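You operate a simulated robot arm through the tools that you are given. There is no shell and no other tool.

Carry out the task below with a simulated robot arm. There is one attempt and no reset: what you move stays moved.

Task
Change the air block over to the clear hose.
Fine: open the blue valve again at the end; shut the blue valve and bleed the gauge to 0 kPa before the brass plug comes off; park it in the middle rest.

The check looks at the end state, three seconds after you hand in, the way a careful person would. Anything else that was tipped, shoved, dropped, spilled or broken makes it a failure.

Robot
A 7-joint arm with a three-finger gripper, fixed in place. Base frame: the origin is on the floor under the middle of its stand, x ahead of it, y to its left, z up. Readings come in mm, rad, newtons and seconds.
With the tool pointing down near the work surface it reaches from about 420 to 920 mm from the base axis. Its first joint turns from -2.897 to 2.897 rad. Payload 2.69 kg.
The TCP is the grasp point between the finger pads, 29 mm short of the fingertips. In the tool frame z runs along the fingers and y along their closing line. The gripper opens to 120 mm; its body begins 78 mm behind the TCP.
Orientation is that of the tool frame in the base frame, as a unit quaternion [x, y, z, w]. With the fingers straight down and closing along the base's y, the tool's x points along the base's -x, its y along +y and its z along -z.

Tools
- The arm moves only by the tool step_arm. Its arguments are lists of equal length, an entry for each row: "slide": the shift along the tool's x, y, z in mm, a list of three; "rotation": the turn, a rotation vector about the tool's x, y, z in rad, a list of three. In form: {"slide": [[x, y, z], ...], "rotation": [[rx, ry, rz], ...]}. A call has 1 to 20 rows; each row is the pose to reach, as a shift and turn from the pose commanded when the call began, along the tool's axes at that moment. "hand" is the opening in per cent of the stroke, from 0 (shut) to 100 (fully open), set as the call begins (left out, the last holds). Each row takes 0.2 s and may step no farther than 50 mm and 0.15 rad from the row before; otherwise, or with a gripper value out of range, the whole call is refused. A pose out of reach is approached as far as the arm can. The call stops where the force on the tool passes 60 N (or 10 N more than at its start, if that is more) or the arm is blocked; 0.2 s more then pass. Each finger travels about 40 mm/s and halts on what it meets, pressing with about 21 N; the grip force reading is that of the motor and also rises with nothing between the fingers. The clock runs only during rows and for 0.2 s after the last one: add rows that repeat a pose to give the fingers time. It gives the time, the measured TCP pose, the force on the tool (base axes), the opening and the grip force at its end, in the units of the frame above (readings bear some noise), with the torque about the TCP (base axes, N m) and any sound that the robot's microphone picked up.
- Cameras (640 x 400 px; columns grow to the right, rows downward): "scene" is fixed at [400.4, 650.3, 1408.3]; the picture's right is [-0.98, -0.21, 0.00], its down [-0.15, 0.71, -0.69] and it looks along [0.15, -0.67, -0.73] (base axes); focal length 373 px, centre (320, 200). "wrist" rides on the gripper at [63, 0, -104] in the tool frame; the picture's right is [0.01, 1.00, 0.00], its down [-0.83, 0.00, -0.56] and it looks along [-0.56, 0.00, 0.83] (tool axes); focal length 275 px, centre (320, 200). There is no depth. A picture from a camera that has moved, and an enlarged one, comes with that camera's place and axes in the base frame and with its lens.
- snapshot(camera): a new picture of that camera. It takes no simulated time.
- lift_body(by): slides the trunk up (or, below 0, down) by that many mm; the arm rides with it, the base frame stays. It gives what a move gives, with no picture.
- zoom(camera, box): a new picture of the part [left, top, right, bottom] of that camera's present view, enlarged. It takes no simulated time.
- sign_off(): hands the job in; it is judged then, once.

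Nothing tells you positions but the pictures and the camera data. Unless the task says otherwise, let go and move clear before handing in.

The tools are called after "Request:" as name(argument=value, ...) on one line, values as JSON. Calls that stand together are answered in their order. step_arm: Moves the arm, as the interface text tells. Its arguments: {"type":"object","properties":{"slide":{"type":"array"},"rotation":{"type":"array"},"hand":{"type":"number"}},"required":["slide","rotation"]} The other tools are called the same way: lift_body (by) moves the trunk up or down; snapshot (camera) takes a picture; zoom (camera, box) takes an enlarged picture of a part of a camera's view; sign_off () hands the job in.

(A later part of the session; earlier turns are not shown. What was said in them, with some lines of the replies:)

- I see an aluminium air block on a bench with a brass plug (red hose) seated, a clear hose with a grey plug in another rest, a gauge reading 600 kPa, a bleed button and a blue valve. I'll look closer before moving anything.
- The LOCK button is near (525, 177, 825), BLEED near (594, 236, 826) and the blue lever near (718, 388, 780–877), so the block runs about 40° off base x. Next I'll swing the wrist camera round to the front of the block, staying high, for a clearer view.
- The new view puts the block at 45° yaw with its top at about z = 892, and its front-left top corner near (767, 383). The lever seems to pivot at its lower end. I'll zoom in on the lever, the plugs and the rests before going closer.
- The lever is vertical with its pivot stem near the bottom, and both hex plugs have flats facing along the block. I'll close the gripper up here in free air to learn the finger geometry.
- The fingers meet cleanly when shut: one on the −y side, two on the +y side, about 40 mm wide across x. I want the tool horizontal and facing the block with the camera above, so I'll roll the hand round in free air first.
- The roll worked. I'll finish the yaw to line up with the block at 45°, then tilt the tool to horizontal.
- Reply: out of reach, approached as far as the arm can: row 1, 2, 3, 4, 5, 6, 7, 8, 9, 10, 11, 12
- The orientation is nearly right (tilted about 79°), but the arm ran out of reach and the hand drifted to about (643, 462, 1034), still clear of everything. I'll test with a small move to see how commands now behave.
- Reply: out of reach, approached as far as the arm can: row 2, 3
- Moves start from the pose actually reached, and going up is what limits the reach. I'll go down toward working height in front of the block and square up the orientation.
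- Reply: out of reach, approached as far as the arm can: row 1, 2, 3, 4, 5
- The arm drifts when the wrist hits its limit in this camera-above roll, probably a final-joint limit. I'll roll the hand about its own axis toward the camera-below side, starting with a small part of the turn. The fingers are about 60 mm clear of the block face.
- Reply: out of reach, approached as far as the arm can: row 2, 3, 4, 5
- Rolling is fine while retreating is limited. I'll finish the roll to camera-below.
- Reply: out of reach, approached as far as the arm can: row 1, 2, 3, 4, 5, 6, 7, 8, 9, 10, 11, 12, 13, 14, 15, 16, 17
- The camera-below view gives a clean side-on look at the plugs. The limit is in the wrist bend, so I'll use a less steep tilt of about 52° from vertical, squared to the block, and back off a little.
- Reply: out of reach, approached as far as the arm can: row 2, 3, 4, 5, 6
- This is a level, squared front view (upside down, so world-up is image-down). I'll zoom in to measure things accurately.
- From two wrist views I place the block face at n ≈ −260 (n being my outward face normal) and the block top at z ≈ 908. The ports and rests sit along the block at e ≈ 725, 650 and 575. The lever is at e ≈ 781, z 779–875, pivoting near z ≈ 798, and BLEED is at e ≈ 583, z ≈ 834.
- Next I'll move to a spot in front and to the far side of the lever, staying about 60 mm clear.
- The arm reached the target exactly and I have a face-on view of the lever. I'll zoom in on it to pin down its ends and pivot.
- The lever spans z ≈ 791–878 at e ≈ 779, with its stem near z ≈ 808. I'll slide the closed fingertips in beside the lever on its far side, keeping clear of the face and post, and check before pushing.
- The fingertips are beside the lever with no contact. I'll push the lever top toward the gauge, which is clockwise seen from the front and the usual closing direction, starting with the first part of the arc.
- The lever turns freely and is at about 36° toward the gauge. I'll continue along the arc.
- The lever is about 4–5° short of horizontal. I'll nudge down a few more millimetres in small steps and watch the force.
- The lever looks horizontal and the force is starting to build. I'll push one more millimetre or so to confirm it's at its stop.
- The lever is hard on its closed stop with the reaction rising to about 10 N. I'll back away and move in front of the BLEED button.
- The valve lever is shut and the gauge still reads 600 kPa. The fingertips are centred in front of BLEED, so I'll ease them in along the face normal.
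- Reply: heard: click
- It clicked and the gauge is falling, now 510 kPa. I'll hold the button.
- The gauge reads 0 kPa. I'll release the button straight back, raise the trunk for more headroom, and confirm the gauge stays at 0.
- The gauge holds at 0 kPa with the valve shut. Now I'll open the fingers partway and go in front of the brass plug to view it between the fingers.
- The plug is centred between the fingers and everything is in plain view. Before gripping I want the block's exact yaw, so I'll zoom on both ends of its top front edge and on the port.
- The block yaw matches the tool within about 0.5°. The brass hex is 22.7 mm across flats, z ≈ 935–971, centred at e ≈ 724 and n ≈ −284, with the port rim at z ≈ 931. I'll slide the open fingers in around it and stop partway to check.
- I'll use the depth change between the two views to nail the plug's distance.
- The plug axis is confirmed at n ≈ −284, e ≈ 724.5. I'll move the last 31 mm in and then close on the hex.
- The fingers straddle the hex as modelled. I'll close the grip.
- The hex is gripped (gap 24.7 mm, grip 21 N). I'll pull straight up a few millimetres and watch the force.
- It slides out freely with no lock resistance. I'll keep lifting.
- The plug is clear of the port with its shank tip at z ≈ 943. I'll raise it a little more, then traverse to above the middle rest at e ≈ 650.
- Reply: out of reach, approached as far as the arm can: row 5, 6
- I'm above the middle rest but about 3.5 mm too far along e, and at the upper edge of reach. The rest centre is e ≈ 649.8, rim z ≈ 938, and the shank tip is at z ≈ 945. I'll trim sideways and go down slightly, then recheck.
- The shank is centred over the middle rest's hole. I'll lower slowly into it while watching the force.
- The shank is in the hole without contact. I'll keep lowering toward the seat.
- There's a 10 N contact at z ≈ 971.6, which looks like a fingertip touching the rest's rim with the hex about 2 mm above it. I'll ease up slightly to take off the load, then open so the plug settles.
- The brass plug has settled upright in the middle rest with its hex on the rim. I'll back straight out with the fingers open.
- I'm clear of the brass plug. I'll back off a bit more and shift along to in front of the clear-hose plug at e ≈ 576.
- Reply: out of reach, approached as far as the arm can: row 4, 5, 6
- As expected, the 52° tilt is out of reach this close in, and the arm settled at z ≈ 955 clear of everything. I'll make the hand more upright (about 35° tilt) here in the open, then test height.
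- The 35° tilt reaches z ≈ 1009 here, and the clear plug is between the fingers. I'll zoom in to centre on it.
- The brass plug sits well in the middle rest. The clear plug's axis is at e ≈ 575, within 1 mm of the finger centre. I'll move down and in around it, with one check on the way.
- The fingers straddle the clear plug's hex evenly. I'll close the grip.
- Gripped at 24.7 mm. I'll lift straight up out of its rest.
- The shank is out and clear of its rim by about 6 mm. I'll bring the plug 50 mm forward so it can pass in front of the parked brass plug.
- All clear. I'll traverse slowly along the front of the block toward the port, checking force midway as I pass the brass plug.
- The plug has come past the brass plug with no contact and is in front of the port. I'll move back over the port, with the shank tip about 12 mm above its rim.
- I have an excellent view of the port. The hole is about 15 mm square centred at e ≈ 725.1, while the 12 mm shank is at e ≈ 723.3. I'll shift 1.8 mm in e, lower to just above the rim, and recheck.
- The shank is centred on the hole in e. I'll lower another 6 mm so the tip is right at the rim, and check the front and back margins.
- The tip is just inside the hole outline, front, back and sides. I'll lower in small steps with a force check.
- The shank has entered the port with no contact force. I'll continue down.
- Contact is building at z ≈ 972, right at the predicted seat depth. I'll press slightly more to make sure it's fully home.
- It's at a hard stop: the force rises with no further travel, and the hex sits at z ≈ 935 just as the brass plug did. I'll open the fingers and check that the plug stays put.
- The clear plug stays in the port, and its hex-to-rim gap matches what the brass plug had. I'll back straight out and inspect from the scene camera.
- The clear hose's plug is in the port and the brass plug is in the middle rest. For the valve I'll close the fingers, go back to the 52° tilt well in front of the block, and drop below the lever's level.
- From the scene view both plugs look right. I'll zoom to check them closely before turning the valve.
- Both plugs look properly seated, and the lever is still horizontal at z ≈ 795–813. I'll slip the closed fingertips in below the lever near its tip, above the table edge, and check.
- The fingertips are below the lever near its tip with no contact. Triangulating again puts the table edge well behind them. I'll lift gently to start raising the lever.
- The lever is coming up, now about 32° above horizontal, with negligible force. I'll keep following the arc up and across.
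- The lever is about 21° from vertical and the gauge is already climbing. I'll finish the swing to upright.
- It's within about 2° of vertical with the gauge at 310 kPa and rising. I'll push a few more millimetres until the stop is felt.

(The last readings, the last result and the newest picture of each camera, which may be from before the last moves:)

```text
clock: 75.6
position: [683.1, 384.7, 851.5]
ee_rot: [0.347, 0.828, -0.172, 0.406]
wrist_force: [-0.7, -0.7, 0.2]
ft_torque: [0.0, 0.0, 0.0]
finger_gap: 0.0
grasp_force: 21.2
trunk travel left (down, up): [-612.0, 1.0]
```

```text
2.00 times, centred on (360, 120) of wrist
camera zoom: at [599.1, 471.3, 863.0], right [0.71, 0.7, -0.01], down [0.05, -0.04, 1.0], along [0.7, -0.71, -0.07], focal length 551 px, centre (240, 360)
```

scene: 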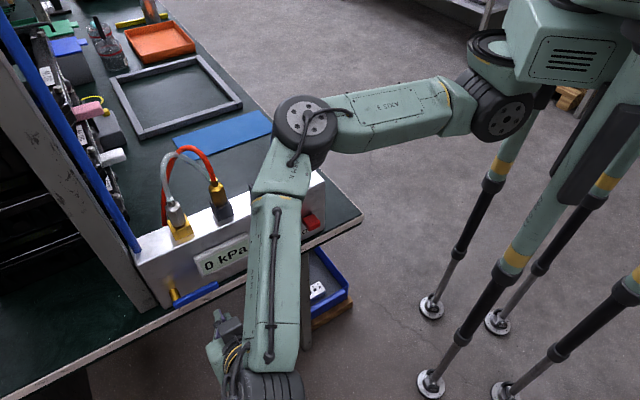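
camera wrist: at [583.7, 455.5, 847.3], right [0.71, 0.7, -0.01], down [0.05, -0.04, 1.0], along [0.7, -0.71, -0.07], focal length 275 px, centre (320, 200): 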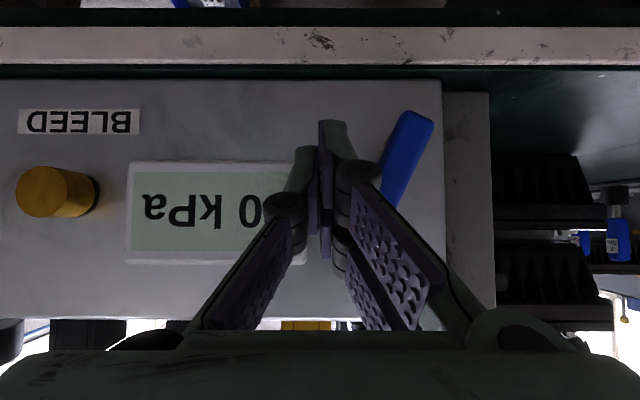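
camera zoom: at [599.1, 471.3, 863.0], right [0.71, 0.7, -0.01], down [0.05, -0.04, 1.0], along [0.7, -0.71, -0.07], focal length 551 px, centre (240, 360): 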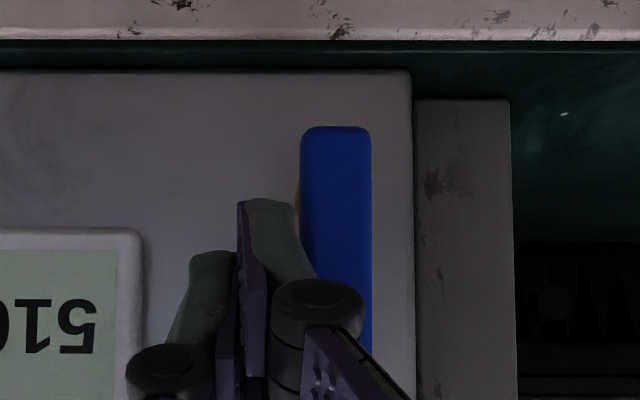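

Request:
step_arm(slide=[[0, 1, 0], [0, 2, 0]], rotation=[[0, 0, 0], [0, 0, 0]])

Request:
zoom(camera="wrist", box=[240, 20, 480, 220])

```text
clock: 76.2
position: [684.3, 385.0, 851.5]
ee_rot: [0.346, 0.828, -0.172, 0.406]
wrist_force: [-6.9, -6.1, -0.9]
ft_torque: [0.04, -0.07, -0.11]
finger_gap: 0.0
grasp_force: 21.7
trunk travel left (down, up): [-612.0, 1.0]
```

```text
2.00 times, centred on (360, 120) of wrist
camera zoom: at [599.9, 472.1, 863.0], right [0.71, 0.7, -0.01], down [0.05, -0.04, 1.0], along [0.7, -0.71, -0.07], focal length 551 px, centre (240, 360)
```

zoom: 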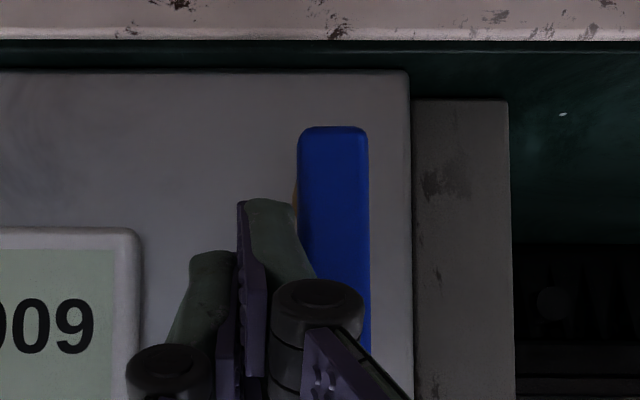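

The lever is on its open stop with about 9 N of reaction, and the gauge is back at 600 kPa. I'll move off the lever, back away, and check everything.

Request:
step_arm(slide=[[0, -8, 0], [12, -12, -16], [25, -12, -32], [40, -20, -52], [55, -40, -71], [55, -60, -71]], rotation=[[0, 0, 0], [0, 0, 0], [0, 0, 0], [0, 0, 0], [0, 0, 0], [0, 0, 0]])

Request:
snapshot(camera="wrist")

Request:
snapshot(camera="scene")

Request:
zoom(camera="scene", box=[110, 130, 270, 320])

```text
clock: 77.6
position: [579.2, 408.2, 850.7]
ee_rot: [0.346, 0.828, -0.172, 0.406]
wrist_force: [0.3, 0.8, 0.2]
ft_torque: [0.01, -0.04, -0.01]
finger_gap: 0.0
grasp_force: 21.3
trunk travel left (down, up): [-612.0, 1.0]
```

```text
taken
camera wrist: at [494.4, 494.7, 863.2], right [0.71, 0.7, -0.01], down [0.05, -0.04, 1.0], along [0.7, -0.71, -0.07], focal length 275 px, centre (320, 200)
```

wrist: 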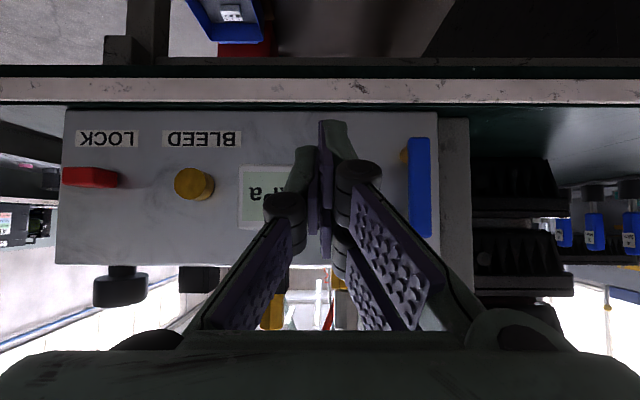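

```text
taken
```

scene: 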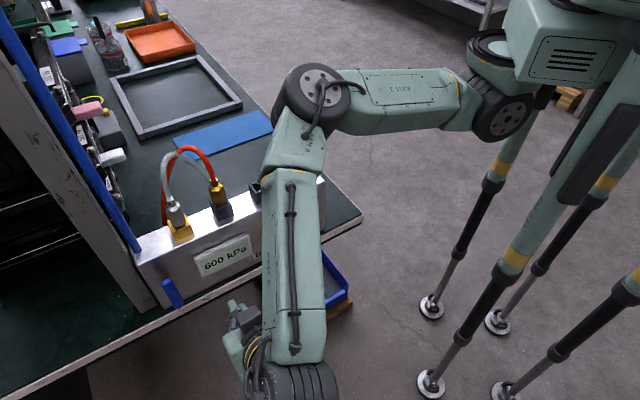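

```text
2.11 times, centred on (190, 225) of scene
camera zoom: at [400.4, 650.3, 1408.3], right [-0.98, -0.21, 0.0], down [-0.15, 0.71, -0.69], along [0.15, -0.67, -0.73], focal length 786 px, centre (594, 147)
```

zoom: 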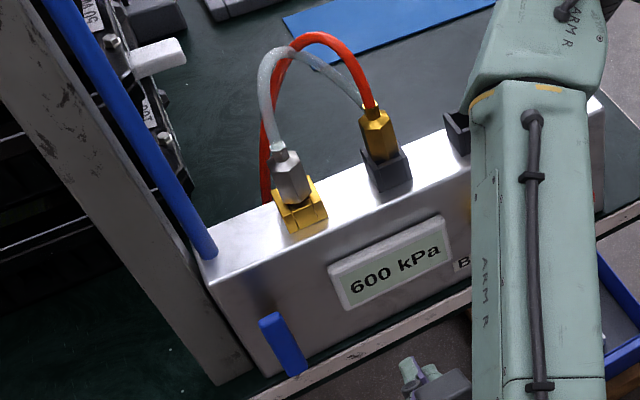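

The lever is up, the gauge reads 600 kPa, the clear plug is in the port and the brass plug is in the middle rest. I'll wait a moment and take a last close look to be sure nothing is creeping.

Request:
step_arm(slide=[[10, -20, -13], [20, -40, -26], [20, -40, -26], [20, -40, -26], [20, -40, -26], [20, -40, -26], [20, -40, -26], [20, -40, -26], [20, -40, -26], [20, -40, -26]], rotation=[[0, 0, 0], [0, 0, 0], [0, 0, 0], [0, 0, 0], [0, 0, 0], [0, 0, 0], [0, 0, 0], [0, 0, 0], [0, 0, 0], [0, 0, 0]])

Request:
zoom(camera="scene", box=[140, 140, 250, 250])

Request:
zoom(camera="scene", box=[120, 210, 260, 320])

Request:
snapshot(camera="wrist")

```text
clock: 79.8
position: [528.4, 404.9, 851.4]
ee_rot: [0.345, 0.828, -0.171, 0.407]
wrist_force: [-0.1, -0.2, -0.3]
ft_torque: [-0.03, 0.0, -0.03]
finger_gap: 0.0
grasp_force: 20.8
trunk travel left (down, up): [-612.0, 1.0]
```

```text
3.64 times, centred on (195, 195) of scene
camera zoom: at [400.4, 650.3, 1408.3], right [-0.98, -0.21, 0.0], down [-0.15, 0.71, -0.69], along [0.15, -0.67, -0.73], focal length 1357 px, centre (774, 218)
```

zoom: 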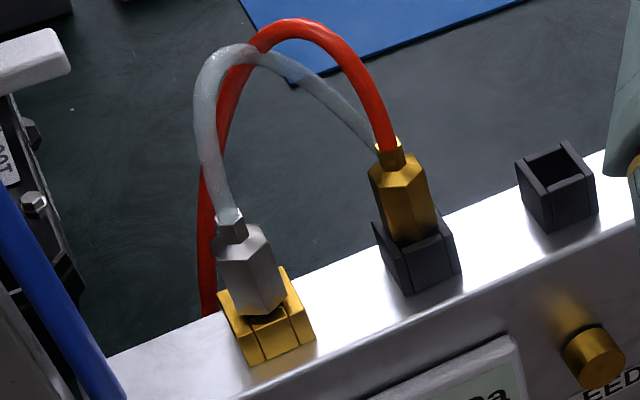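

```text
3.64 times, centred on (190, 265) of scene
camera zoom: at [400.4, 650.3, 1408.3], right [-0.98, -0.21, 0.0], down [-0.15, 0.71, -0.69], along [0.15, -0.67, -0.73], focal length 1357 px, centre (793, -36)
```

zoom: 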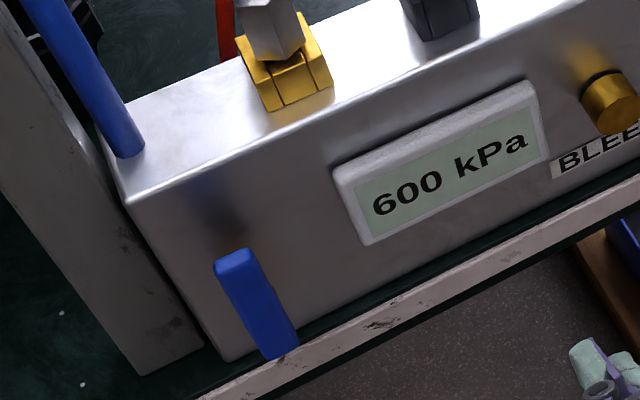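

```text
taken
camera wrist: at [442.9, 490.7, 863.9], right [0.71, 0.7, -0.01], down [0.05, -0.04, 1.0], along [0.7, -0.71, -0.07], focal length 275 px, centre (320, 200)
```

wrist: 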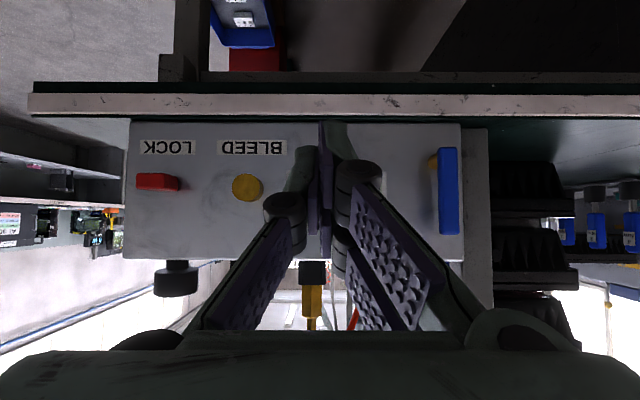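

The clear hose's plug is seated in the port and the brass plug stands in the middle rest. The blue lever is back open, the gauge is steady at 600 kPa, and the hand is clear. I'm handing in.

Request:
sign_off()

```text
The job is handed in.
```

The air block is now on the clear hose, and I've handed the job in; I don't have a verdict back.

- **Shut and bleed:** I shut the blue valve and bled the gauge to 0 kPa before touching the brass plug.
- **Brass plug:** It came out with no resistance and is now in the middle rest.
- **Clear hose:** Its plug is pressed home in the port. It sits at the same height as the brass plug did, with a lean of about a degree.
- **Valve reopened:** The blue lever is back on its open stop. The gauge went back up to 600 kPa and was still there about two seconds later.

I left the LOCK button and the black knob alone, and felt no unexpected contact along the way. The two hoses now cross behind the block. The hand was closed, empty and well clear of the block when I handed in.
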